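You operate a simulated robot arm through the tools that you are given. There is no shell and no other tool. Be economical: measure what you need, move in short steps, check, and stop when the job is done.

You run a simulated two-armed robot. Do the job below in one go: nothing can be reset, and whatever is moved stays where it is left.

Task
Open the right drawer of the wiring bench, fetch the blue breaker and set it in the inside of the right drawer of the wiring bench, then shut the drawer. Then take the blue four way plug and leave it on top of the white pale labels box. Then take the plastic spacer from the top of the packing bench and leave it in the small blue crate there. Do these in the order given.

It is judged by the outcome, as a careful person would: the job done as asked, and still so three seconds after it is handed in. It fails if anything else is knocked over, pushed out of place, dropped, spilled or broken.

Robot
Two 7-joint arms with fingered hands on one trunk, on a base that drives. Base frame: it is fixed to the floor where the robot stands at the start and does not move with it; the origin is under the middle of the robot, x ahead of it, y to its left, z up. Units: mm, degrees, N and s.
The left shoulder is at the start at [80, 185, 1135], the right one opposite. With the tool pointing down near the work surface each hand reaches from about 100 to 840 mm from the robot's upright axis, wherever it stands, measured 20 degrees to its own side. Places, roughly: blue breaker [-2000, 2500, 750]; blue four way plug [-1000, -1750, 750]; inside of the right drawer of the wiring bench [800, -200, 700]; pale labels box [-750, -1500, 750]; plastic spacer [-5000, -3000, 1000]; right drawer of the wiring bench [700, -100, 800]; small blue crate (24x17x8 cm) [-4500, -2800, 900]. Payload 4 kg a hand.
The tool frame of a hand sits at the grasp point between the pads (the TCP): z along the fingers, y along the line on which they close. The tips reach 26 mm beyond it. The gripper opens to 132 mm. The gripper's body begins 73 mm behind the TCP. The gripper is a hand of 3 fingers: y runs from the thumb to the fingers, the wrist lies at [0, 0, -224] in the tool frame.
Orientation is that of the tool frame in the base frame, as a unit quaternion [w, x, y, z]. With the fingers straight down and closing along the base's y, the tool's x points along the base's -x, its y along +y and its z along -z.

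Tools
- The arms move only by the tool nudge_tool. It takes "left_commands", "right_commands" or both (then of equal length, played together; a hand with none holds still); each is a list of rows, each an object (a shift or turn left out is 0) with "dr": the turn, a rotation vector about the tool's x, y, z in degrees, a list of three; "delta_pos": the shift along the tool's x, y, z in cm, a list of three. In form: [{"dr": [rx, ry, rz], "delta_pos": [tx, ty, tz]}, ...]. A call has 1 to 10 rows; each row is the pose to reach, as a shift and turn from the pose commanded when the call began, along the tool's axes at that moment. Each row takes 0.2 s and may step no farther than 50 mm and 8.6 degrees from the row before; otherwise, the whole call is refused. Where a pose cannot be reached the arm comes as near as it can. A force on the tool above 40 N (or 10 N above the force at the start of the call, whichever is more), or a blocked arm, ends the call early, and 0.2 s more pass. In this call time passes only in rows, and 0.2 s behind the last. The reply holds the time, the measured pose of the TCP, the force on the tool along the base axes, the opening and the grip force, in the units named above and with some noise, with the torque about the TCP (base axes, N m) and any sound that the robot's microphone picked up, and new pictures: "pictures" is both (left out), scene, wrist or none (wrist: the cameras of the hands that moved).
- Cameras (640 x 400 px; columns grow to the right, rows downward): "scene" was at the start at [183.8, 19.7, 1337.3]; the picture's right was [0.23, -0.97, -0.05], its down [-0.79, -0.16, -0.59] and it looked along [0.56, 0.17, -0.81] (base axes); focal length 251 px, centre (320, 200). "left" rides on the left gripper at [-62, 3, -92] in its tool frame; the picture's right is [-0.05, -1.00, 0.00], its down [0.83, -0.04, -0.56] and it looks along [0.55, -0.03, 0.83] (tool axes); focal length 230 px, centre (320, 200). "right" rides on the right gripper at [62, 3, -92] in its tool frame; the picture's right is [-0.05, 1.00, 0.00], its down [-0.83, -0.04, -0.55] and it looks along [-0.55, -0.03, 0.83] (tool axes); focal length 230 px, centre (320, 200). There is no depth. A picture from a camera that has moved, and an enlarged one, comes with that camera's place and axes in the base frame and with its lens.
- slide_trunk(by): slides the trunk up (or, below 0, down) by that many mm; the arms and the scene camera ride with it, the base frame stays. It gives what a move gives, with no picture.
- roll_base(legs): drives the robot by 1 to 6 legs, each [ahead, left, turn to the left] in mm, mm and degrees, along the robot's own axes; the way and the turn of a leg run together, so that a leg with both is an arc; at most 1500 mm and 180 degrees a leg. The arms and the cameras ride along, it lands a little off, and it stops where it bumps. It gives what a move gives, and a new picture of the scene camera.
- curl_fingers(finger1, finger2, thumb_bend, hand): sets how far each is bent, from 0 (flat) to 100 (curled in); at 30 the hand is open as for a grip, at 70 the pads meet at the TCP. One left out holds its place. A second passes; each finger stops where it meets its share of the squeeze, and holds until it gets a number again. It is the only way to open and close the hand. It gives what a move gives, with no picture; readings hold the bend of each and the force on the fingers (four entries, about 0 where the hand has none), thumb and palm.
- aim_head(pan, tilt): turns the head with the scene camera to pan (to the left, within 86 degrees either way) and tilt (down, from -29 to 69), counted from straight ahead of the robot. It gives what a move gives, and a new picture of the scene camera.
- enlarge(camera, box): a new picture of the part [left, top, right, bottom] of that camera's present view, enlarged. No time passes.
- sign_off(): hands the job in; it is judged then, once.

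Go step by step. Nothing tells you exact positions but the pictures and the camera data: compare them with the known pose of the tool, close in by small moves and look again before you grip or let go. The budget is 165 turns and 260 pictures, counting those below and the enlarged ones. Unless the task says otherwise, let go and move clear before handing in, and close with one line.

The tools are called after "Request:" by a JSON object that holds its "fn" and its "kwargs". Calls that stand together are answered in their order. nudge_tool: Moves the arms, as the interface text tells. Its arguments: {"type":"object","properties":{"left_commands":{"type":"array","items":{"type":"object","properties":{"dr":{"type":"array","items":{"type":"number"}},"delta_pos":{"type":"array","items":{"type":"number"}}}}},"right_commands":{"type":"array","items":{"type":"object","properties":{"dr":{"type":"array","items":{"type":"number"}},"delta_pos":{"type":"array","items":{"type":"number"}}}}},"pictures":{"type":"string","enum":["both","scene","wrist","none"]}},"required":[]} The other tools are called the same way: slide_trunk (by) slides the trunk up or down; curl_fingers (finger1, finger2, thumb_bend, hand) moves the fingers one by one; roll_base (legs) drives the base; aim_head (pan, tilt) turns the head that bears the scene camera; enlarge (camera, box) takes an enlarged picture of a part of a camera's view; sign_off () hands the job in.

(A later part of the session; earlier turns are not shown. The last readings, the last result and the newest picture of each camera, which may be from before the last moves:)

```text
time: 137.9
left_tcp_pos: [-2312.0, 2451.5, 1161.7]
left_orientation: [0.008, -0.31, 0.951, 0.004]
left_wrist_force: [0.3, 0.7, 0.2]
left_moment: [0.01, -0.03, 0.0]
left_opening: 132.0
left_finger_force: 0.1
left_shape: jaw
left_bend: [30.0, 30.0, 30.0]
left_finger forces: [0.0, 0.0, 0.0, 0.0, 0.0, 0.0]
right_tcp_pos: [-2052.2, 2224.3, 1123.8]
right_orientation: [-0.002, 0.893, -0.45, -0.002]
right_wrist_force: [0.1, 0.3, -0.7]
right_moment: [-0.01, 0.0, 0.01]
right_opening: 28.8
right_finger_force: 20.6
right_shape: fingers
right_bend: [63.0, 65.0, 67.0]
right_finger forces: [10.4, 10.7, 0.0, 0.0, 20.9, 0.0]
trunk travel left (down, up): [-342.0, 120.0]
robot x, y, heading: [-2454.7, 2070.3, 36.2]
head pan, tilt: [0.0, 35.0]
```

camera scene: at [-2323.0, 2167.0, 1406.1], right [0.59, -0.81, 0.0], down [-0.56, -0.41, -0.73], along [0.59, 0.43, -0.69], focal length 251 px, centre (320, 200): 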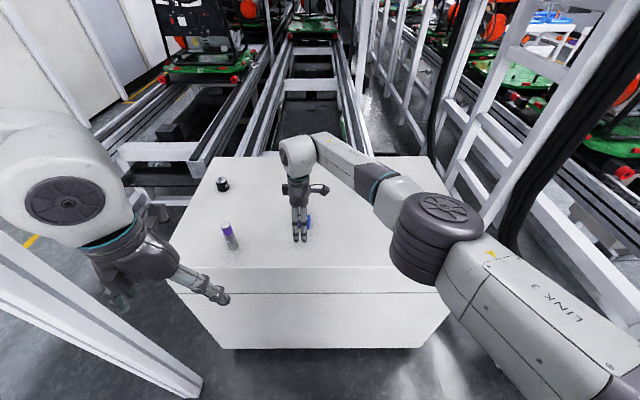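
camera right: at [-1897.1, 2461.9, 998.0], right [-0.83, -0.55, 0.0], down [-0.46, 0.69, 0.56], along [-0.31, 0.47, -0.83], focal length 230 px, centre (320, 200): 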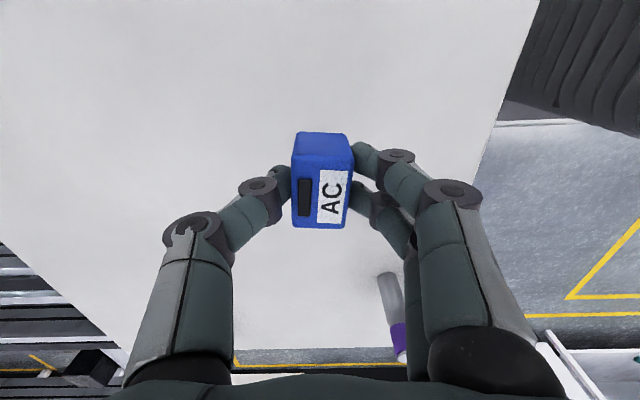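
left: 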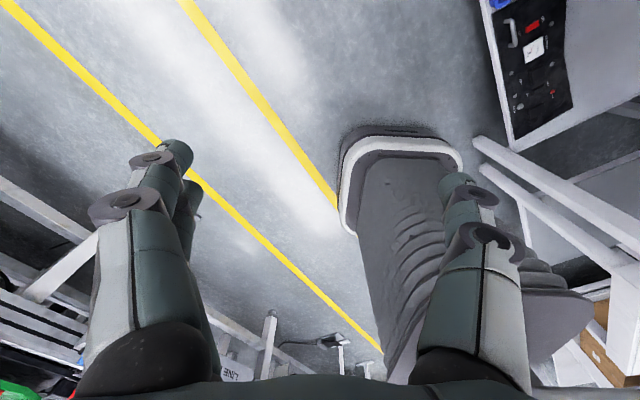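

The leg was slightly too long, so I'll split it.

Request:
{"fn": "roll_base", "kwargs": {"legs": [[-560, 0, 0], [0, 420, 0], [0, 0, -15.8], [-1000, 150, 0], [-650, 90, 0], [0, 0, 70]]}}

Request:
{"fn": "aim_head", "kwargs": {"pan": -80, "tilt": 30}}

```text
time: 155.3
left_tcp_pos: [-5011.2, 2069.0, 1161.3]
left_orientation: [-0.005, 0.716, -0.698, -0.007]
left_wrist_force: [-0.6, 0.9, 0.5]
left_moment: [0.01, 0.01, 0.0]
left_opening: 131.9
left_finger_force: 0.1
left_shape: jaw
left_bend: [30.0, 30.0, 30.0]
left_finger forces: [0.0, 0.0, 0.1, 0.0, 0.1, 0.0]
right_tcp_pos: [-4676.6, 2153.6, 1124.9]
right_orientation: [-0.002, 1.0, 0.017, -0.003]
right_wrist_force: [-0.1, 0.3, -0.7]
right_moment: [-0.05, 0.04, 0.0]
right_opening: 28.9
right_finger_force: 20.4
right_shape: fingers
right_bend: [63.0, 65.0, 67.0]
right_finger forces: [10.0, 10.4, 0.0, 0.0, 20.4, 0.0]
trunk travel left (down, up): [-342.0, 120.0]
robot x, y, heading: [-4776.1, 1740.0, 91.2]
head pan, tilt: [0.0, 35.0]
camera scene: at [-4781.8, 1838.6, 1542.8], right [1.0, 0.02, 0.0], down [0.01, -0.6, -0.8], along [-0.02, 0.8, -0.6], focal length 251 px, centre (320, 200)
```

scene: 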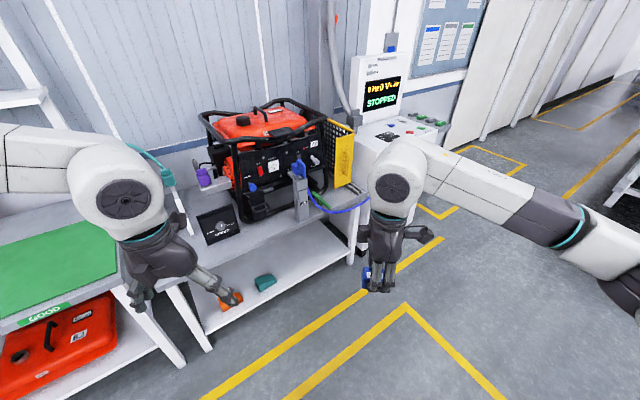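

```text
time: 156.8
left_tcp_pos: [-5012.6, 2069.7, 1162.6]
left_orientation: [-0.005, 0.716, -0.698, -0.005]
left_wrist_force: [0.0, -0.3, 0.0]
left_moment: [0.0, 0.01, 0.05]
left_opening: 131.4
left_finger_force: 0.1
left_shape: jaw
left_bend: [30.0, 30.0, 30.0]
left_finger forces: [0.0, 0.0, 0.0, 0.0, 0.0, 0.0]
right_tcp_pos: [-4677.4, 2155.2, 1124.4]
right_orientation: [-0.002, 1.0, 0.017, -0.003]
right_wrist_force: [-0.3, 0.1, -0.8]
right_moment: [0.02, -0.02, 0.03]
right_opening: 28.5
right_finger_force: 20.4
right_shape: fingers
right_bend: [63.0, 65.0, 67.0]
right_finger forces: [9.9, 10.4, 0.0, 0.0, 20.4, 0.0]
trunk travel left (down, up): [-342.0, 120.0]
robot x, y, heading: [-4778.7, 1741.1, 91.0]
head pan, tilt: [-80.0, 30.0]
camera scene: at [-4691.0, 1768.8, 1553.4], right [0.2, -0.98, 0.04], down [-0.49, -0.13, -0.86], along [0.85, 0.15, -0.51], focal length 251 px, centre (320, 200)
```

scene: 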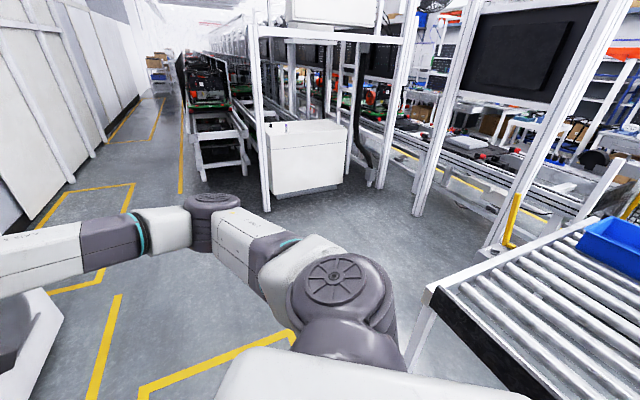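

The breaker is still in hand. Now I'll back through the passage along the same track.

Request:
{"fn": "roll_base", "kwargs": {"legs": [[-700, 0, 0], [-800, -60, 0], [-700, -100, 0], [-1300, 0, 0]]}}

```text
time: 174.3
left_tcp_pos: [-4742.0, -1443.9, 1161.9]
left_orientation: [-0.005, 0.714, -0.701, -0.005]
left_wrist_force: [-0.3, -0.1, -0.1]
left_moment: [0.02, -0.01, -0.02]
left_opening: 132.0
left_finger_force: 0.0
left_shape: jaw
left_bend: [30.0, 30.0, 30.0]
left_finger forces: [0.0, 0.1, 0.0, 0.0, 0.0, 0.0]
right_tcp_pos: [-4408.0, -1361.8, 1122.5]
right_orientation: [-0.002, 1.0, 0.013, -0.002]
right_wrist_force: [-0.2, 0.8, -1.8]
right_moment: [0.02, 0.02, -0.01]
right_opening: 28.6
right_finger_force: 20.2
right_shape: fingers
right_bend: [63.0, 65.0, 67.0]
right_finger forces: [10.0, 10.3, 0.1, 0.0, 20.4, 0.0]
trunk travel left (down, up): [-342.0, 120.0]
robot x, y, heading: [-4510.6, -1774.9, 91.2]
head pan, tilt: [-80.0, 30.0]
camera scene: at [-4424.5, -1746.6, 1553.3], right [0.19, -0.98, 0.04], down [-0.49, -0.13, -0.86], along [0.85, 0.15, -0.51], focal length 251 px, centre (320, 200)
```

scene: 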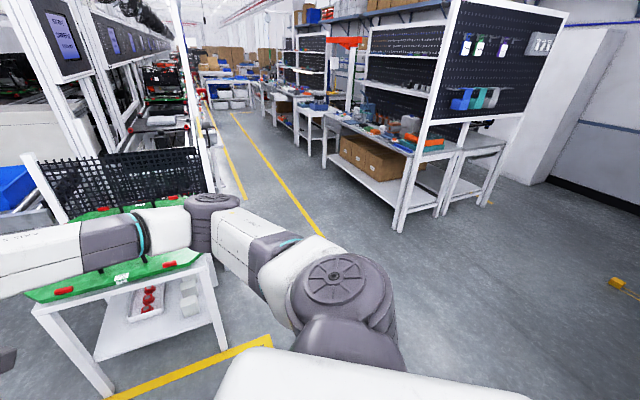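

Through. I'll slide right into the aisle mouth and turn to face up the aisle.

Request:
{"fn": "roll_base", "kwargs": {"legs": [[0, -1140, 0], [0, 0, -56]]}}

Request:
{"fn": "aim_head", "kwargs": {"pan": 0, "tilt": 20}}

```text
time: 182.6
left_tcp_pos: [-3234.1, -1361.4, 1161.6]
left_orientation: [0.009, -0.318, 0.948, 0.002]
left_wrist_force: [0.2, 0.4, -0.1]
left_moment: [0.01, -0.03, -0.02]
left_opening: 131.8
left_finger_force: 0.1
left_shape: jaw
left_bend: [30.0, 30.0, 30.0]
left_finger forces: [0.0, 0.0, 0.0, 0.0, 0.0, 0.1]
right_tcp_pos: [-2970.6, -1584.1, 1124.9]
right_orientation: [-0.003, 0.897, -0.442, -0.002]
right_wrist_force: [0.1, 0.1, -0.5]
right_moment: [0.0, -0.01, -0.02]
right_opening: 28.6
right_finger_force: 19.8
right_shape: fingers
right_bend: [63.0, 65.0, 67.0]
right_finger forces: [9.8, 10.3, 0.0, 0.0, 20.1, 0.0]
trunk travel left (down, up): [-342.0, 120.0]
robot x, y, heading: [-3368.8, -1743.2, 37.2]
head pan, tilt: [-80.0, 30.0]
camera scene: at [-3292.0, -1798.6, 1553.4], right [-0.68, -0.73, 0.04], down [-0.39, 0.32, -0.86], along [0.62, -0.6, -0.51], focal length 251 px, centre (320, 200)
```

scene: 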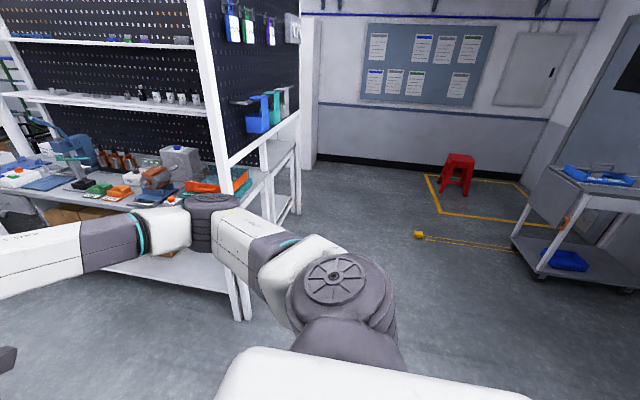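

```text
time: 184.1
left_tcp_pos: [-3233.4, -1363.0, 1161.9]
left_orientation: [0.009, -0.318, 0.948, 0.003]
left_wrist_force: [0.6, 0.6, -0.1]
left_moment: [-0.04, -0.01, 0.0]
left_opening: 131.9
left_finger_force: 0.0
left_shape: jaw
left_bend: [30.0, 30.0, 30.0]
left_finger forces: [0.1, 0.0, 0.0, 0.1, 0.0, 0.0]
right_tcp_pos: [-2969.8, -1584.1, 1123.3]
right_orientation: [-0.002, 0.897, -0.442, 0.0]
right_wrist_force: [1.1, 0.6, -0.4]
right_moment: [0.0, 0.02, 0.0]
right_opening: 28.8
right_finger_force: 20.2
right_shape: fingers
right_bend: [63.0, 65.0, 67.0]
right_finger forces: [9.8, 10.2, 0.0, 0.0, 20.0, 0.0]
trunk travel left (down, up): [-342.0, 120.0]
robot x, y, heading: [-3366.8, -1744.0, 36.9]
head pan, tilt: [0.0, 20.0]
camera scene: at [-3283.3, -1680.6, 1566.4], right [0.6, -0.8, 0.0], down [-0.3, -0.23, -0.93], along [0.74, 0.56, -0.38], focal length 251 px, centre (320, 200)
```

scene: 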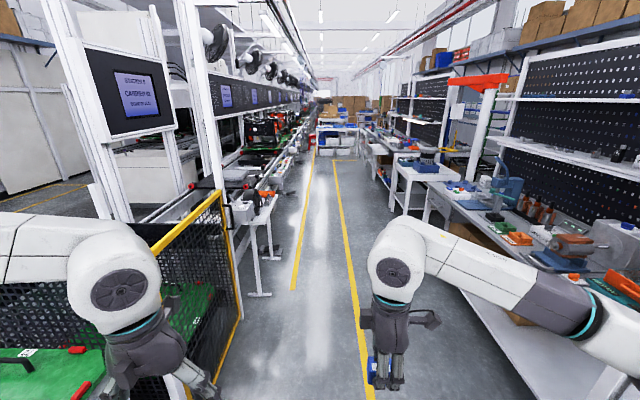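

The way is clear. Driving back up the aisle.

Request:
{"fn": "roll_base", "kwargs": {"legs": [[1470, -118, 0], [1480, -70, 0]]}}

```text
time: 198.5
left_tcp_pos: [-709.0, 236.0, 1163.4]
left_orientation: [0.008, -0.312, 0.95, 0.003]
left_wrist_force: [-0.4, -0.3, 0.5]
left_moment: [-0.03, 0.03, -0.02]
left_opening: 131.9
left_finger_force: 0.1
left_shape: jaw
left_bend: [30.0, 30.0, 30.0]
left_finger forces: [0.1, 0.0, 0.1, 0.1, 0.0, 0.1]
right_tcp_pos: [-447.6, 9.9, 1123.2]
right_orientation: [-0.003, 0.894, -0.448, -0.001]
right_wrist_force: [0.2, 0.3, -0.8]
right_moment: [0.03, 0.04, 0.0]
right_opening: 28.2
right_finger_force: 20.4
right_shape: fingers
right_bend: [63.0, 65.0, 67.0]
right_finger forces: [9.8, 10.3, 0.1, 0.1, 20.1, 0.0]
trunk travel left (down, up): [-342.0, 120.0]
robot x, y, heading: [-847.0, -144.6, 36.5]
head pan, tilt: [0.0, 20.0]
camera scene: at [-762.0, -82.3, 1566.5], right [0.59, -0.81, 0.0], down [-0.3, -0.22, -0.93], along [0.75, 0.55, -0.38], focal length 251 px, centre (320, 200)
```

scene: 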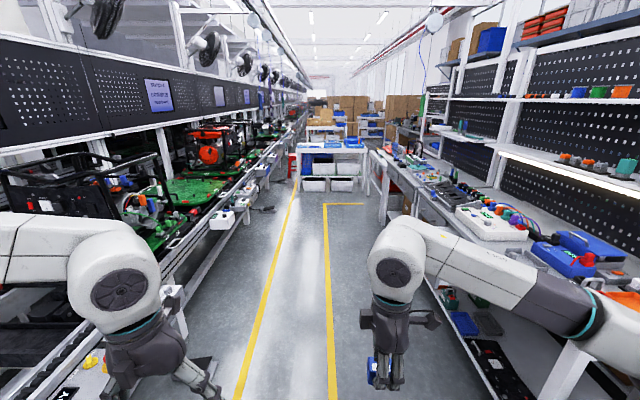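

Continuing to the drawer, then turning to face it.

Request:
{"fn": "roll_base", "kwargs": {"legs": [[1480, 76, 0], [0, 0, -91.5]]}}

Request:
{"fn": "aim_head", "kwargs": {"pan": 0, "tilt": 40}}

```text
time: 209.8
left_tcp_pos: [670.3, 633.5, 1161.6]
left_orientation: [0.008, 0.472, 0.881, -0.005]
left_wrist_force: [-0.2, 0.6, 0.4]
left_moment: [-0.01, 0.0, 0.02]
left_opening: 131.8
left_finger_force: 0.1
left_shape: jaw
left_bend: [30.0, 30.0, 30.0]
left_finger forces: [0.1, 0.1, 0.0, 0.0, 0.0, 0.0]
right_tcp_pos: [432.1, 383.8, 1124.3]
right_orientation: [0.002, -0.294, 0.956, -0.001]
right_wrist_force: [0.6, 0.4, -1.4]
right_moment: [0.0, -0.04, -0.04]
right_opening: 28.3
right_finger_force: 20.2
right_shape: fingers
right_bend: [63.0, 65.0, 67.0]
right_finger forces: [9.6, 10.1, 0.1, 0.0, 19.6, 0.0]
trunk travel left (down, up): [-342.0, 120.0]
robot x, y, heading: [296.1, 789.1, -56.2]
head pan, tilt: [0.0, 20.0]
camera scene: at [354.2, 700.6, 1566.4], right [-0.83, -0.55, 0.0], down [-0.21, 0.31, -0.93], along [0.51, -0.77, -0.38], focal length 251 px, centre (320, 200)
```

scene: 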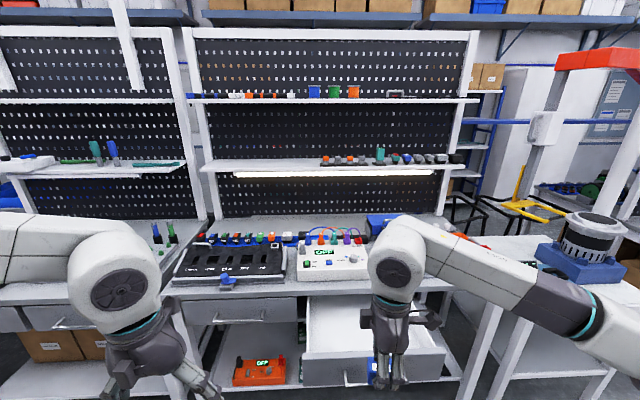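

```text
time: 210.6
left_tcp_pos: [669.3, 633.1, 1160.8]
left_orientation: [0.007, 0.472, 0.882, -0.004]
left_wrist_force: [1.0, 0.0, 0.7]
left_moment: [-0.03, -0.01, -0.01]
left_opening: 132.1
left_finger_force: 0.0
left_shape: jaw
left_bend: [30.0, 30.0, 30.0]
left_finger forces: [0.0, 0.0, 0.0, 0.0, 0.1, 0.0]
right_tcp_pos: [433.1, 383.4, 1124.0]
right_orientation: [0.003, -0.292, 0.956, -0.001]
right_wrist_force: [1.1, 0.0, -0.7]
right_moment: [-0.03, 0.02, -0.01]
right_opening: 28.0
right_finger_force: 19.6
right_shape: fingers
right_bend: [63.0, 65.0, 67.0]
right_finger forces: [9.6, 10.1, 0.1, 0.1, 19.7, 0.0]
trunk travel left (down, up): [-342.0, 120.0]
robot x, y, heading: [297.6, 793.2, -56.5]
head pan, tilt: [0.0, 40.0]
camera scene: at [349.0, 708.3, 1535.4], right [-0.83, -0.55, 0.0], down [-0.37, 0.56, -0.74], along [0.41, -0.62, -0.67], focal length 251 px, centre (320, 200)
```

scene: 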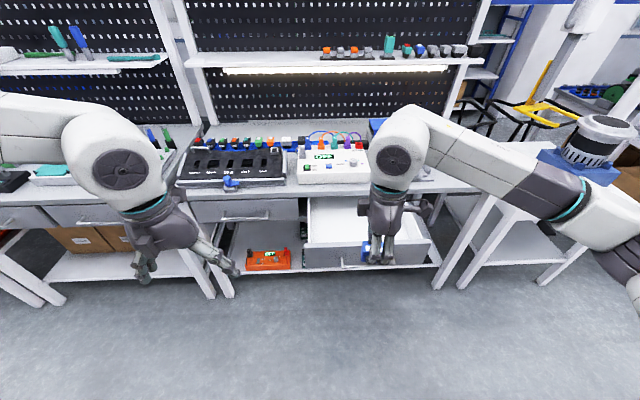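

The drawer is still open with its handle where I left it. I'll edge forward, lower the trunk, and bring the breaker above the drawer interior.

Request:
{"fn": "roll_base", "kwargs": {"legs": [[60, 0, 1.3]]}}

Request:
{"fn": "slide_trunk", "kwargs": {"by": -160}}

Request:
{"fn": "nudge_tool", "kwargs": {"right_commands": [{"delta_pos": [0, -3, 0]}], "pictures": "scene"}}

```text
time: 211.6
left_tcp_pos: [703.3, 598.0, 1162.8]
left_orientation: [0.009, 0.461, 0.887, -0.005]
left_wrist_force: [-0.8, 0.6, 1.4]
left_moment: [-0.05, 0.01, 0.01]
left_opening: 131.5
left_finger_force: 0.1
left_shape: jaw
left_bend: [30.0, 30.0, 30.0]
left_finger forces: [0.0, 0.0, 0.0, 0.1, 0.0, 0.0]
right_tcp_pos: [471.2, 342.2, 1126.3]
right_orientation: [0.004, -0.305, 0.952, -0.004]
right_wrist_force: [0.4, 0.5, -0.5]
right_moment: [-0.02, 0.0, -0.02]
right_opening: 28.1
right_finger_force: 20.0
right_shape: fingers
right_bend: [63.0, 65.0, 67.0]
right_finger forces: [9.5, 10.1, 0.0, 0.0, 19.6, 0.0]
trunk travel left (down, up): [-342.0, 120.0]
robot x, y, heading: [328.7, 740.6, -55.2]
head pan, tilt: [0.0, 40.0]
camera scene: at [379.6, 666.6, 1536.1], right [-0.82, -0.57, 0.0], down [-0.38, 0.55, -0.74], along [0.43, -0.61, -0.67], focal length 251 px, centre (320, 200)
```

scene: 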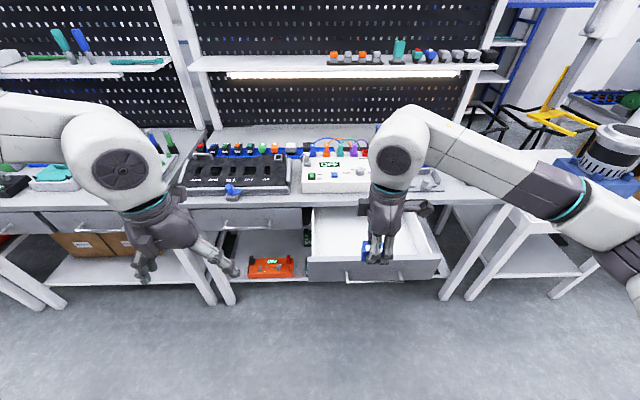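

```text
time: 213.4
left_tcp_pos: [705.3, 595.2, 1001.9]
left_orientation: [0.008, 0.461, 0.887, -0.004]
left_wrist_force: [-1.1, 0.1, -0.1]
left_moment: [0.02, 0.0, 0.0]
left_opening: 131.6
left_finger_force: 0.1
left_shape: jaw
left_bend: [30.0, 30.0, 30.0]
left_finger forces: [0.1, 0.0, 0.0, 0.0, 0.0, 0.0]
right_tcp_pos: [474.8, 338.9, 965.4]
right_orientation: [0.003, -0.304, 0.953, -0.002]
right_wrist_force: [-0.6, 0.2, -1.4]
right_moment: [0.02, -0.01, -0.01]
right_opening: 28.0
right_finger_force: 19.9
right_shape: fingers
right_bend: [63.0, 65.0, 67.0]
right_finger forces: [9.6, 10.2, 0.0, 0.1, 19.7, 0.0]
trunk travel left (down, up): [-182.0, 280.0]
robot x, y, heading: [326.5, 740.5, -55.1]
head pan, tilt: [0.0, 40.0]
```

```text
time: 213.8
left_tcp_pos: [706.7, 592.3, 1001.5]
left_orientation: [0.008, 0.462, 0.887, -0.004]
left_wrist_force: [0.5, 0.3, 0.6]
left_moment: [0.01, 0.05, 0.0]
left_opening: 131.9
left_finger_force: 0.1
left_shape: jaw
left_bend: [30.0, 30.0, 30.0]
left_finger forces: [0.1, 0.1, 0.0, 0.0, 0.0, 0.0]
right_tcp_pos: [491.7, 313.5, 963.0]
right_orientation: [0.002, -0.304, 0.953, 0.0]
right_wrist_force: [-0.7, 0.2, -1.1]
right_moment: [0.0, 0.0, 0.0]
right_opening: 28.0
right_finger_force: 20.1
right_shape: fingers
right_bend: [63.0, 65.0, 67.0]
right_finger forces: [9.7, 10.2, 0.0, 0.0, 19.8, 0.0]
trunk travel left (down, up): [-182.0, 280.0]
robot x, y, heading: [329.7, 741.4, -54.8]
head pan, tilt: [0.0, 40.0]
camera scene: at [434.7, 588.2, 1348.5], right [-0.82, -0.57, 0.0], down [-0.45, 0.64, -0.62], along [0.36, -0.51, -0.78], focal length 251 px, centre (320, 200)
```

scene: 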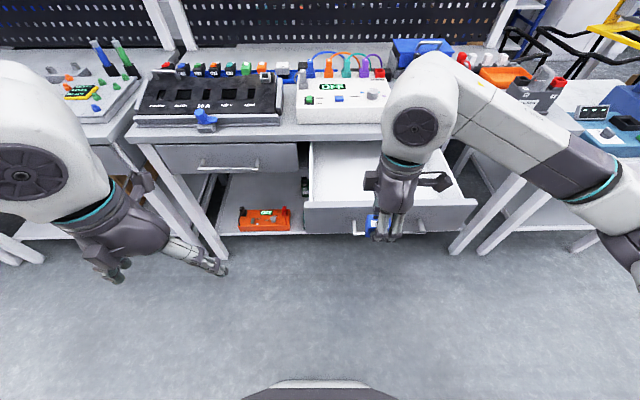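

Moving over the drawer interior at about (580, 72).

Request:
{"fn": "nudge_tool", "kwargs": {"right_commands": [{"delta_pos": [1.2, -4.2, 0]}, {"delta_pos": [2.4, -8.4, 0]}, {"delta_pos": [3.6, -12.6, 0]}, {"delta_pos": [4.8, -16.8, 0]}, {"delta_pos": [5.8, -21, 0]}, {"delta_pos": [6.8, -24.7, 2]}], "pictures": "both"}}

```text
time: 215.2
left_tcp_pos: [707.1, 593.0, 999.5]
left_orientation: [0.007, 0.462, 0.887, -0.004]
left_wrist_force: [0.1, -0.1, -0.3]
left_moment: [0.02, 0.01, 0.0]
left_opening: 132.1
left_finger_force: 0.1
left_shape: jaw
left_bend: [30.0, 30.0, 30.0]
left_finger forces: [0.0, 0.1, 0.0, 0.1, 0.0, 0.0]
right_tcp_pos: [578.3, 71.5, 943.9]
right_orientation: [0.003, -0.306, 0.952, 0.0]
right_wrist_force: [-0.1, 0.5, 0.1]
right_moment: [-0.01, 0.04, -0.01]
right_opening: 28.1
right_finger_force: 19.7
right_shape: fingers
right_bend: [63.0, 65.0, 67.0]
right_finger forces: [9.4, 10.2, 0.0, 0.1, 19.8, 0.0]
trunk travel left (down, up): [-182.0, 280.0]
robot x, y, heading: [329.5, 740.2, -55.3]
head pan, tilt: [0.0, 40.0]
camera scene: at [434.5, 588.0, 1348.5], right [-0.82, -0.57, 0.0], down [-0.45, 0.64, -0.62], along [0.36, -0.51, -0.78], focal length 251 px, centre (320, 200)
camera right: at [525.0, 38.5, 1035.8], right [-0.54, 0.84, 0.0], down [0.7, 0.45, 0.56], along [0.47, 0.3, -0.83], focal length 230 px, centre (320, 200)
```

scene: 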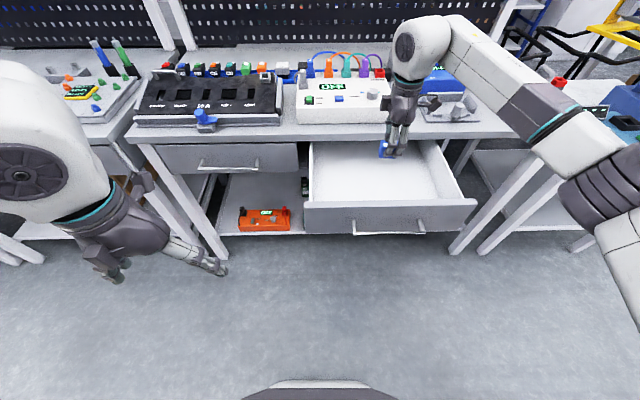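
right: 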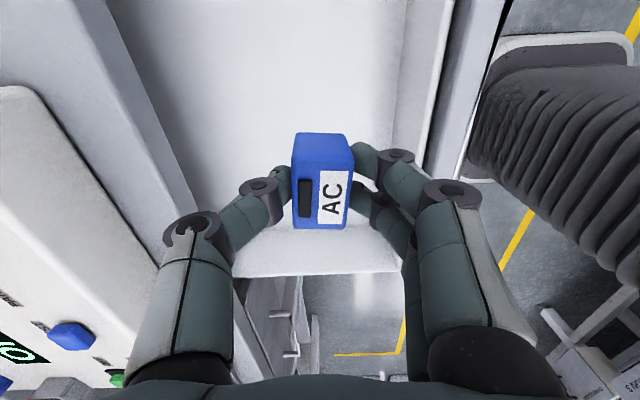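

The breaker is inside the drawer outline. Descending partway to gauge the floor.

Request:
{"fn": "nudge_tool", "kwargs": {"right_commands": [{"delta_pos": [0, 0, 4.5]}, {"delta_pos": [0, 0, 9]}, {"delta_pos": [0, 0, 12.5]}], "pictures": "both"}}

Request:
{"fn": "enlarge", "kwargs": {"camera": "scene", "box": [300, 90, 480, 240]}}

```text
time: 216.0
left_tcp_pos: [706.0, 593.2, 1001.3]
left_orientation: [0.007, 0.461, 0.887, -0.003]
left_wrist_force: [-0.8, -0.2, -0.8]
left_moment: [0.0, -0.01, -0.04]
left_opening: 131.6
left_finger_force: 0.1
left_shape: jaw
left_bend: [30.0, 30.0, 30.0]
left_finger forces: [0.0, 0.0, 0.0, 0.0, 0.0, 0.1]
right_tcp_pos: [579.2, 73.2, 818.6]
right_orientation: [0.003, -0.305, 0.952, 0.0]
right_wrist_force: [-0.2, 0.1, -0.8]
right_moment: [0.02, 0.06, -0.01]
right_opening: 28.1
right_finger_force: 19.3
right_shape: fingers
right_bend: [63.0, 65.0, 67.0]
right_finger forces: [9.4, 10.3, 0.1, 0.0, 19.7, 0.1]
trunk travel left (down, up): [-182.0, 280.0]
robot x, y, heading: [333.4, 740.7, -55.2]
head pan, tilt: [0.0, 40.0]
camera scene: at [433.9, 588.9, 1348.8], right [-0.82, -0.57, 0.0], down [-0.45, 0.64, -0.62], along [0.36, -0.51, -0.78], focal length 251 px, centre (320, 200)
camera right: at [526.5, 40.0, 911.2], right [-0.54, 0.84, 0.0], down [0.7, 0.45, 0.56], along [0.47, 0.3, -0.83], focal length 230 px, centre (320, 200)
```

scene: 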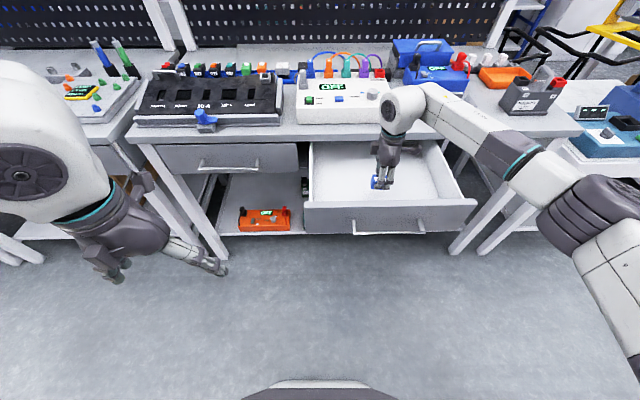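
right: 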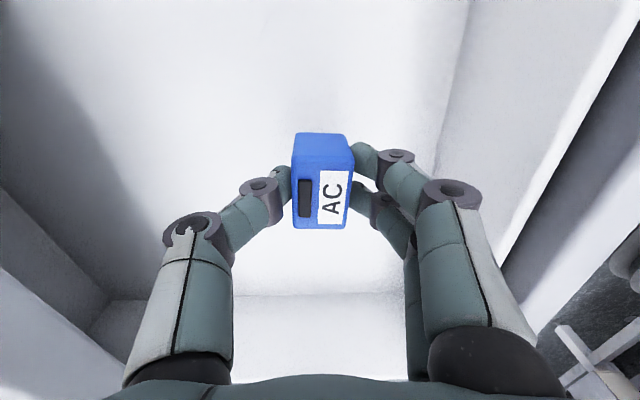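

```text
2.67 times, centred on (390, 165) of scene
camera zoom: at [433.9, 588.9, 1348.8], right [-0.82, -0.57, 0.0], down [-0.45, 0.64, -0.62], along [0.36, -0.51, -0.78], focal length 670 px, centre (133, 293)
```

zoom: 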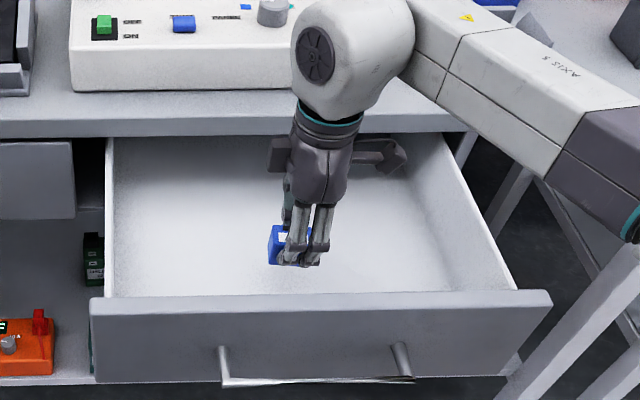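

The drawer floor is probably around z = 712. I'll descend slowly to find contact.

Request:
{"fn": "nudge_tool", "kwargs": {"right_commands": [{"delta_pos": [0, 0, 3]}, {"delta_pos": [0, 0, 5.5]}, {"delta_pos": [0, 0, 6.2]}, {"delta_pos": [0, 0, 6.7]}, {"delta_pos": [0, 0, 7.1]}], "pictures": "wrist"}}

```text
time: 216.9
left_tcp_pos: [706.2, 594.1, 1002.1]
left_orientation: [0.008, 0.462, 0.887, -0.004]
left_wrist_force: [-0.2, 0.2, -0.5]
left_moment: [0.04, -0.04, -0.01]
left_opening: 131.6
left_finger_force: 0.1
left_shape: jaw
left_bend: [30.0, 30.0, 30.0]
left_finger forces: [0.1, 0.1, 0.0, 0.0, 0.0, 0.0]
right_tcp_pos: [583.9, 70.8, 765.0]
right_orientation: [0.008, -0.304, 0.953, -0.004]
right_wrist_force: [-2.0, -1.4, 26.6]
right_moment: [0.14, 0.21, -0.02]
right_opening: 28.5
right_finger_force: 25.8
right_shape: fingers
right_bend: [67.0, 67.0, 69.0]
right_finger forces: [15.0, 12.4, 0.0, 0.1, 24.7, 0.1]
trunk travel left (down, up): [-182.0, 280.0]
robot x, y, heading: [330.0, 740.1, -55.2]
head pan, tilt: [0.0, 40.0]
stopped in row 4 (right hand): the force on the tool passed its limit at 48 N (the readings are from after the stop); the commanded pose is now the measured one
camera right: at [529.8, 39.0, 857.3], right [-0.54, 0.84, -0.01], down [0.69, 0.45, 0.57], along [0.49, 0.29, -0.82], focal length 230 px, centre (320, 200)
```

right: 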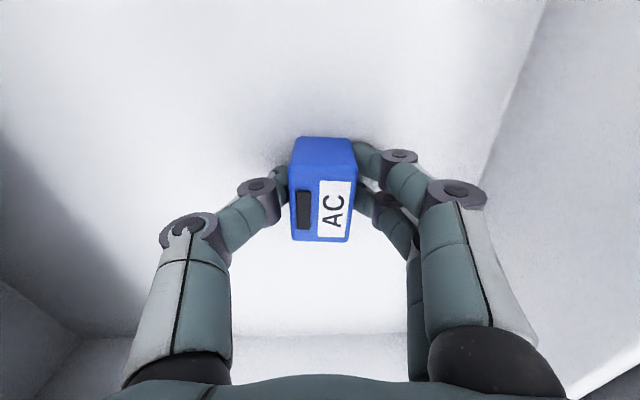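

Floor contact at TCP z = 765. I'll ease the pressure and release.

Request:
{"fn": "nudge_tool", "kwargs": {"right_commands": [{"delta_pos": [0, 0, -0.15]}], "pictures": "none"}}

Request:
{"fn": "curl_fingers", "kwargs": {"hand": "right", "finger1": 50, "finger2": 50, "thumb_bend": 50}}

Request:
{"fn": "enlarge", "kwargs": {"camera": "right", "box": [0, 0, 640, 400]}}

```text
time: 217.3
left_tcp_pos: [705.5, 596.1, 1002.7]
left_orientation: [0.01, 0.462, 0.887, -0.004]
left_wrist_force: [-0.1, 0.4, 0.4]
left_moment: [0.02, 0.0, 0.01]
left_opening: 132.1
left_finger_force: 0.1
left_shape: jaw
left_bend: [30.0, 30.0, 30.0]
left_finger forces: [0.0, 0.0, 0.0, 0.0, 0.0, 0.0]
right_tcp_pos: [583.0, 74.8, 764.5]
right_orientation: [0.007, -0.304, 0.953, -0.004]
right_wrist_force: [-3.4, -1.3, 31.0]
right_moment: [0.1, 0.21, -0.05]
right_opening: 28.4
right_finger_force: 27.5
right_shape: fingers
right_bend: [67.0, 68.0, 69.0]
right_finger forces: [16.5, 12.7, 0.0, 0.1, 25.3, 0.1]
trunk travel left (down, up): [-182.0, 280.0]
robot x, y, heading: [327.2, 740.0, -54.8]
head pan, tilt: [0.0, 40.0]
```

```text
time: 218.3
left_tcp_pos: [704.9, 597.4, 1002.9]
left_orientation: [0.008, 0.461, 0.887, -0.005]
left_wrist_force: [-0.1, -0.3, -0.9]
left_moment: [0.03, 0.0, 0.03]
left_opening: 132.1
left_finger_force: 0.0
left_shape: jaw
left_bend: [30.0, 30.0, 30.0]
left_finger forces: [0.0, 0.0, 0.1, 0.1, 0.0, 0.1]
right_tcp_pos: [583.9, 74.1, 767.9]
right_orientation: [0.007, -0.303, 0.953, -0.005]
right_wrist_force: [0.0, -0.5, 40.7]
right_moment: [1.22, 1.05, 0.02]
right_opening: 64.8
right_finger_force: 20.4
right_shape: fingers
right_bend: [57.0, 56.0, 50.0]
right_finger forces: [22.2, 18.5, 0.0, 0.0, 0.1, 0.0]
trunk travel left (down, up): [-182.0, 280.0]
robot x, y, heading: [328.1, 743.9, -55.2]
head pan, tilt: [0.0, 40.0]
```

```text
1.00 times, centred on (320, 200) of right (not enlarged: the box is as wide or as high as the picture)
camera zoom: at [529.4, 42.1, 859.5], right [-0.54, 0.84, -0.02], down [0.69, 0.45, 0.56], along [0.48, 0.29, -0.82], focal length 230 px, centre (320, 200)
```

zoom: 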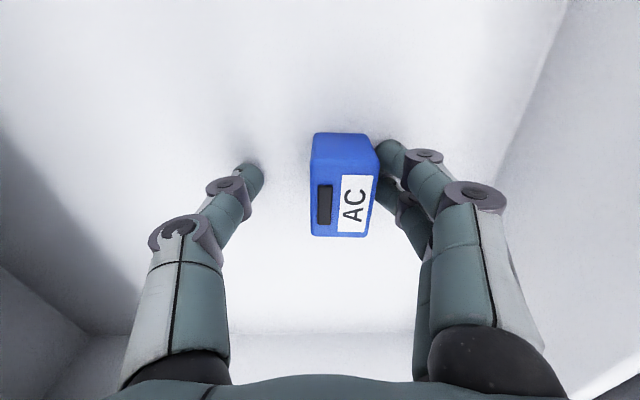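

The fingertips press on the floor; the breaker is free. I'll lift straight up a little, then open and rise out.

Request:
{"fn": "nudge_tool", "kwargs": {"right_commands": [{"delta_pos": [0, 0, -0.7]}, {"delta_pos": [0, 0, -1.2]}], "pictures": "none"}}

Request:
{"fn": "curl_fingers", "kwargs": {"hand": "right", "finger1": 45, "finger2": 45, "thumb_bend": 45}}

Request:
{"fn": "nudge_tool", "kwargs": {"right_commands": [{"delta_pos": [0, 0, -2]}, {"delta_pos": [0, 0, -5]}, {"delta_pos": [0, 0, -9]}, {"delta_pos": [0, 0, -13]}, {"delta_pos": [0, 0, -17]}], "pictures": "both"}}

```text
time: 218.9
left_tcp_pos: [705.5, 592.4, 1000.7]
left_orientation: [0.007, 0.462, 0.887, -0.004]
left_wrist_force: [-0.2, -0.9, -1.0]
left_moment: [0.01, 0.01, 0.0]
left_opening: 132.2
left_finger_force: 0.1
left_shape: jaw
left_bend: [30.0, 30.0, 30.0]
left_finger forces: [0.1, 0.0, 0.0, 0.1, 0.0, 0.0]
right_tcp_pos: [581.0, 73.5, 767.4]
right_orientation: [0.002, -0.304, 0.953, -0.002]
right_wrist_force: [0.4, -1.0, 1.1]
right_moment: [0.03, -0.04, 0.04]
right_opening: 67.3
right_finger_force: 0.3
right_shape: fingers
right_bend: [50.0, 50.0, 50.0]
right_finger forces: [0.5, 0.1, 0.0, 0.0, 0.1, 0.0]
trunk travel left (down, up): [-182.0, 280.0]
robot x, y, heading: [327.6, 742.6, -54.9]
head pan, tilt: [0.0, 40.0]
```

```text
time: 219.9
left_tcp_pos: [706.5, 592.5, 1002.2]
left_orientation: [0.007, 0.463, 0.887, -0.005]
left_wrist_force: [-0.5, -0.2, 0.8]
left_moment: [0.0, 0.01, -0.01]
left_opening: 132.2
left_finger_force: 0.0
left_shape: jaw
left_bend: [30.0, 30.0, 30.0]
left_finger forces: [0.0, 0.1, 0.1, 0.0, 0.0, 0.0]
right_tcp_pos: [583.9, 73.1, 773.5]
right_orientation: [0.005, -0.305, 0.952, -0.002]
right_wrist_force: [-0.6, 0.3, -0.4]
right_moment: [0.01, -0.01, -0.04]
right_opening: 84.2
right_finger_force: 0.2
right_shape: fingers
right_bend: [45.0, 45.0, 45.0]
right_finger forces: [0.1, 0.0, 0.1, 0.1, 0.0, 0.0]
trunk travel left (down, up): [-182.0, 280.0]
robot x, y, heading: [329.9, 745.6, -55.2]
head pan, tilt: [0.0, 40.0]
```

```text
time: 221.1
left_tcp_pos: [705.7, 593.9, 1002.7]
left_orientation: [0.008, 0.462, 0.887, -0.004]
left_wrist_force: [0.2, 0.4, 1.1]
left_moment: [0.0, 0.03, -0.01]
left_opening: 131.8
left_finger_force: 0.0
left_shape: jaw
left_bend: [30.0, 30.0, 30.0]
left_finger forces: [0.1, 0.0, 0.1, 0.0, 0.0, 0.1]
right_tcp_pos: [581.7, 73.4, 944.0]
right_orientation: [0.005, -0.304, 0.953, -0.003]
right_wrist_force: [0.4, -0.3, 1.1]
right_moment: [0.0, -0.05, 0.02]
right_opening: 84.0
right_finger_force: 0.1
right_shape: fingers
right_bend: [45.0, 45.0, 45.0]
right_finger forces: [0.1, 0.1, 0.0, 0.0, 0.1, 0.1]
trunk travel left (down, up): [-182.0, 280.0]
robot x, y, heading: [329.7, 739.5, -54.9]
head pan, tilt: [0.0, 40.0]
camera scene: at [433.6, 590.1, 1349.0], right [-0.82, -0.57, 0.0], down [-0.45, 0.64, -0.62], along [0.36, -0.51, -0.78], focal length 251 px, centre (320, 200)
camera right: at [527.8, 40.2, 1035.3], right [-0.54, 0.84, -0.01], down [0.7, 0.45, 0.56], along [0.48, 0.3, -0.83], focal length 230 px, centre (320, 200)
```

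scene: 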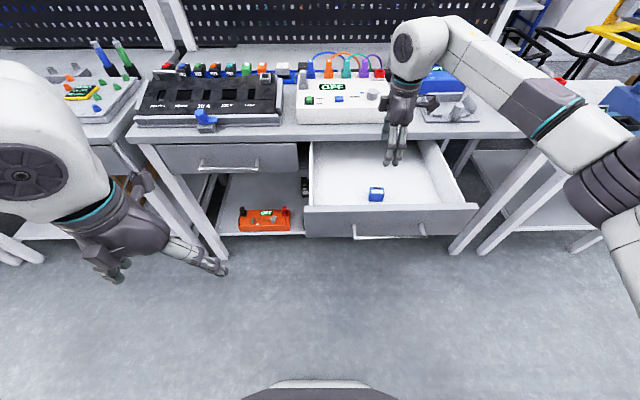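
right: 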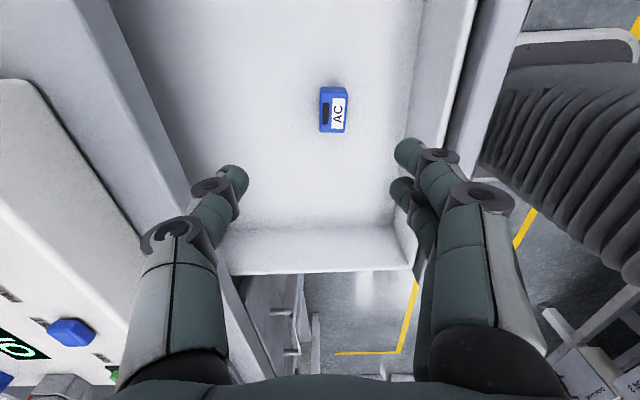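

The breaker rests upright in the drawer. I'll curl the fingers, bring the hand in front of the handle, and push the drawer shut.

Request:
{"fn": "curl_fingers", "kwargs": {"hand": "right", "finger1": 68, "finger2": 68, "thumb_bend": 68}}

Request:
{"fn": "nudge_tool", "kwargs": {"right_commands": [{"delta_pos": [0, 4.5, 0]}, {"delta_pos": [0, 9, 0]}, {"delta_pos": [0, 13.5, 0]}, {"delta_pos": [0, 18, 0]}, {"delta_pos": [0, 22.5, 0]}, {"delta_pos": [0, 26.5, 0]}, {"delta_pos": [0, 27, 4.5]}, {"delta_pos": [0, 27, 9]}, {"delta_pos": [0, 27, 13]}, {"delta_pos": [0, 27, 16]}], "pictures": "both"}}

```text
time: 222.1
left_tcp_pos: [705.0, 593.2, 1002.9]
left_orientation: [0.008, 0.462, 0.887, -0.004]
left_wrist_force: [-0.8, 1.2, -0.2]
left_moment: [-0.06, -0.01, -0.01]
left_opening: 132.0
left_finger_force: 0.0
left_shape: jaw
left_bend: [30.0, 30.0, 30.0]
left_finger forces: [0.0, 0.0, 0.0, 0.0, 0.0, 0.1]
right_tcp_pos: [582.2, 71.9, 942.0]
right_orientation: [0.005, -0.304, 0.953, -0.002]
right_wrist_force: [0.0, 0.4, -0.5]
right_moment: [0.0, 0.03, -0.01]
right_opening: 11.5
right_finger_force: 0.1
right_shape: fingers
right_bend: [68.0, 68.0, 68.0]
right_finger forces: [0.1, 0.1, 0.0, 0.0, 0.0, 0.0]
trunk travel left (down, up): [-182.0, 280.0]
robot x, y, heading: [328.8, 741.5, -55.1]
head pan, tilt: [0.0, 40.0]
```

```text
time: 224.3
left_tcp_pos: [707.1, 593.8, 1002.5]
left_orientation: [0.007, 0.462, 0.887, -0.003]
left_wrist_force: [0.4, -0.1, -0.7]
left_moment: [-0.01, 0.0, 0.01]
left_opening: 131.7
left_finger_force: 0.0
left_shape: jaw
left_bend: [30.0, 30.0, 30.0]
left_finger forces: [0.0, 0.0, 0.0, 0.0, 0.1, 0.0]
right_tcp_pos: [425.9, 294.2, 778.3]
right_orientation: [0.005, -0.304, 0.953, -0.002]
right_wrist_force: [-0.1, 0.2, -0.9]
right_moment: [-0.01, 0.02, -0.02]
right_opening: 11.4
right_finger_force: 0.0
right_shape: fingers
right_bend: [68.0, 68.0, 68.0]
right_finger forces: [0.1, 0.0, 0.0, 0.0, 0.0, 0.0]
trunk travel left (down, up): [-182.0, 280.0]
robot x, y, heading: [330.5, 742.1, -55.3]
head pan, tilt: [0.0, 40.0]
camera scene: at [433.7, 589.0, 1348.7], right [-0.82, -0.57, 0.0], down [-0.45, 0.64, -0.62], along [0.36, -0.51, -0.78], focal length 251 px, centre (320, 200)
camera right: at [371.7, 260.1, 870.9], right [-0.54, 0.84, -0.01], down [0.7, 0.45, 0.56], along [0.48, 0.3, -0.83], focal length 230 px, centre (320, 200)
```

scene: 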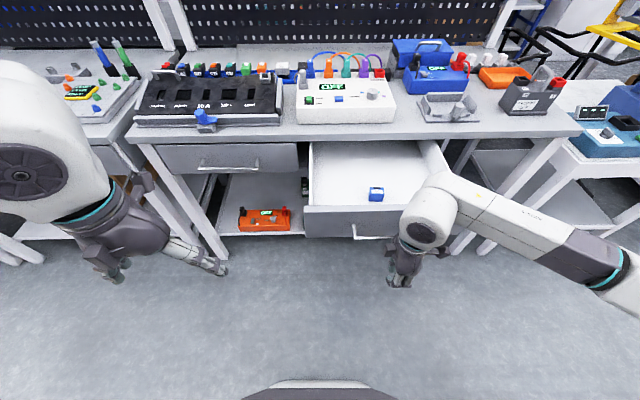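
right: 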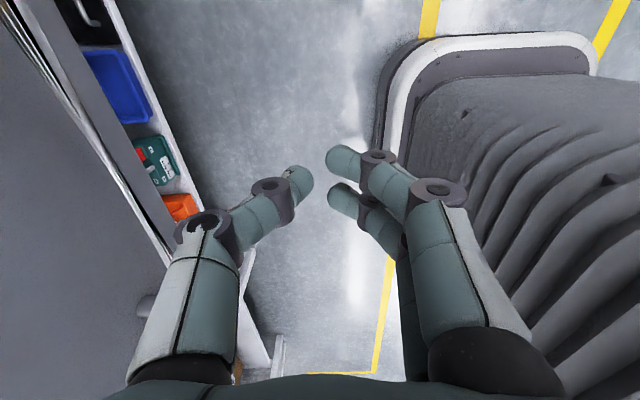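

Pushing the drawer shut gently.

Request:
{"fn": "nudge_tool", "kwargs": {"right_commands": [{"delta_pos": [0, -2, 0]}, {"delta_pos": [0, -4, 0]}, {"delta_pos": [0, -6, 0]}, {"delta_pos": [0, -7.5, 0]}, {"delta_pos": [0, -9, 0]}, {"delta_pos": [0, -11, 0]}, {"delta_pos": [0, -13, 0]}, {"delta_pos": [0, -15, 0]}, {"delta_pos": [0, -17, 0]}, {"delta_pos": [0, -19, 0]}], "pictures": "scene"}}

```text
time: 226.5
left_tcp_pos: [705.9, 593.3, 1001.2]
left_orientation: [0.007, 0.461, 0.887, -0.004]
left_wrist_force: [-0.1, 0.3, -0.3]
left_moment: [-0.01, -0.01, 0.03]
left_opening: 132.1
left_finger_force: 0.1
left_shape: jaw
left_bend: [30.0, 30.0, 30.0]
left_finger forces: [0.1, 0.0, 0.1, 0.0, 0.1, 0.0]
right_tcp_pos: [536.2, 137.8, 783.6]
right_orientation: [0.005, -0.305, 0.952, -0.002]
right_wrist_force: [0.3, 0.5, -0.6]
right_moment: [0.01, 0.0, 0.0]
right_opening: 11.0
right_finger_force: 0.1
right_shape: fingers
right_bend: [68.0, 68.0, 68.0]
right_finger forces: [0.1, 0.0, 0.1, 0.0, 0.0, 0.0]
trunk travel left (down, up): [-182.0, 280.0]
robot x, y, heading: [331.9, 742.6, -55.3]
head pan, tilt: [0.0, 40.0]
camera scene: at [434.2, 589.0, 1348.7], right [-0.82, -0.57, 0.0], down [-0.45, 0.64, -0.62], along [0.36, -0.51, -0.78], focal length 251 px, centre (320, 200)
```

scene: 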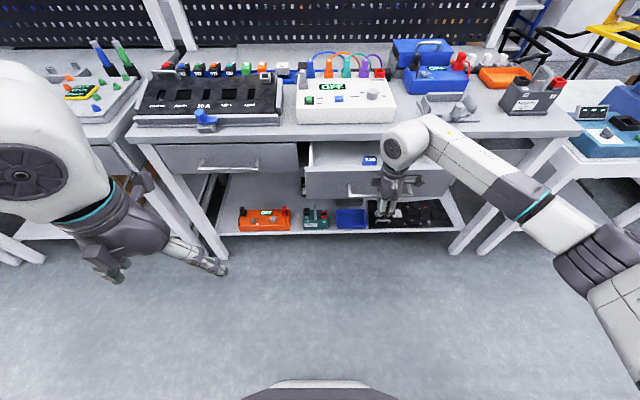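

It's closing smoothly. Continuing until it seats.

Request:
{"fn": "nudge_tool", "kwargs": {"right_commands": [{"delta_pos": [0, -2, 0]}, {"delta_pos": [0, -4, 0]}, {"delta_pos": [0, -6, 0]}, {"delta_pos": [0, -7.5, 0]}, {"delta_pos": [0, -8.7, 0]}, {"delta_pos": [0, -9.6, 0]}, {"delta_pos": [0, -10.4, 0]}, {"delta_pos": [0, -11.2, 0]}, {"delta_pos": [0, -12, 0]}, {"delta_pos": [0, -12.8, 0]}], "pictures": "both"}}

```text
time: 228.7
left_tcp_pos: [705.8, 594.2, 1002.7]
left_orientation: [0.008, 0.461, 0.887, -0.004]
left_wrist_force: [-0.2, 0.0, 0.5]
left_moment: [0.0, -0.03, -0.04]
left_opening: 131.9
left_finger_force: 0.0
left_shape: jaw
left_bend: [30.0, 30.0, 30.0]
left_finger forces: [0.0, 0.0, 0.0, 0.0, 0.0, 0.0]
right_tcp_pos: [610.9, 34.4, 784.9]
right_orientation: [0.005, -0.304, 0.953, -0.002]
right_wrist_force: [-0.9, 2.8, 1.3]
right_moment: [-0.05, -0.03, 0.01]
right_opening: 9.6
right_finger_force: 1.2
right_shape: fingers
right_bend: [68.0, 68.0, 69.0]
right_finger forces: [0.1, 0.1, 0.1, 0.0, 2.5, 0.0]
trunk travel left (down, up): [-182.0, 280.0]
robot x, y, heading: [330.0, 743.8, -55.2]
head pan, tilt: [0.0, 40.0]
camera scene: at [433.7, 589.8, 1348.9], right [-0.82, -0.57, 0.0], down [-0.45, 0.64, -0.62], along [0.36, -0.51, -0.78], focal length 251 px, centre (320, 200)
camera right: at [556.5, 0.9, 877.2], right [-0.54, 0.84, -0.01], down [0.7, 0.45, 0.56], along [0.48, 0.3, -0.83], focal length 230 px, centre (320, 200)
```

scene: 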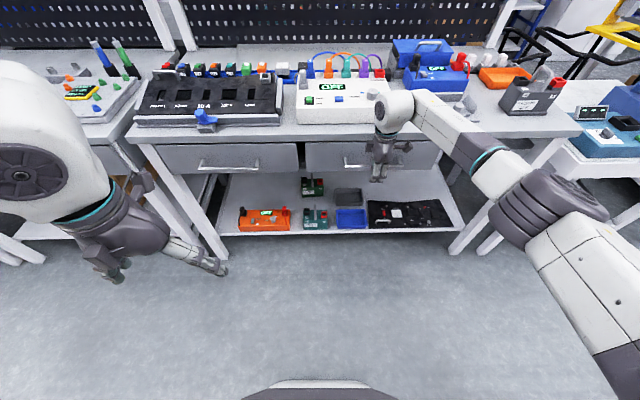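
right: 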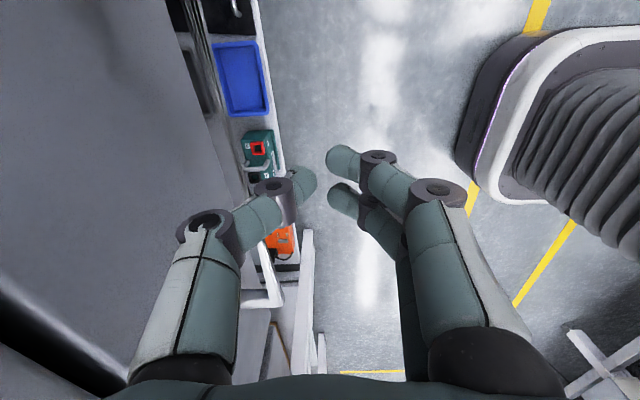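

Nearly closed with light contact. A bit more to seat it fully.

Request:
{"fn": "nudge_tool", "kwargs": {"right_commands": [{"delta_pos": [0, -0.5, 0]}, {"delta_pos": [0, -1, 0]}, {"delta_pos": [0, -1.5, 0]}, {"delta_pos": [0, -2, 0]}], "pictures": "none"}}

Request:
{"fn": "enlarge", "kwargs": {"camera": "scene", "box": [140, 110, 480, 230]}}

```text
time: 229.7
left_tcp_pos: [704.8, 596.6, 1002.6]
left_orientation: [0.009, 0.462, 0.887, -0.005]
left_wrist_force: [0.2, -0.8, 0.2]
left_moment: [-0.02, 0.0, -0.01]
left_opening: 131.9
left_finger_force: 0.2
left_shape: jaw
left_bend: [30.0, 30.0, 30.0]
left_finger forces: [0.1, 0.0, 0.0, 0.0, 0.0, 0.1]
right_tcp_pos: [621.4, 18.8, 788.2]
right_orientation: [0.006, -0.304, 0.953, -0.005]
right_wrist_force: [-12.2, 13.5, 14.9]
right_moment: [-0.11, -0.07, 0.0]
right_opening: 0.9
right_finger_force: 11.4
right_shape: fingers
right_bend: [68.0, 68.0, 75.0]
right_finger forces: [0.0, 0.1, 0.1, 0.0, 23.0, 0.1]
trunk travel left (down, up): [-182.0, 280.0]
robot x, y, heading: [330.5, 741.5, -55.0]
head pan, tilt: [0.0, 40.0]
```

```text
1.88 times, centred on (310, 170) of scene
camera zoom: at [431.5, 593.4, 1349.7], right [-0.82, -0.57, 0.0], down [-0.45, 0.64, -0.63], along [0.36, -0.51, -0.78], focal length 473 px, centre (339, 256)
```

zoom: 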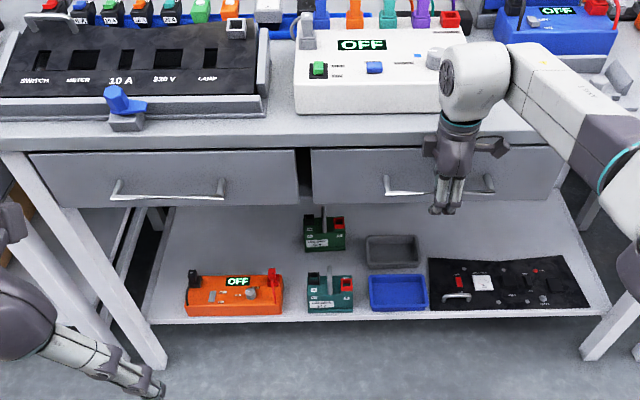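

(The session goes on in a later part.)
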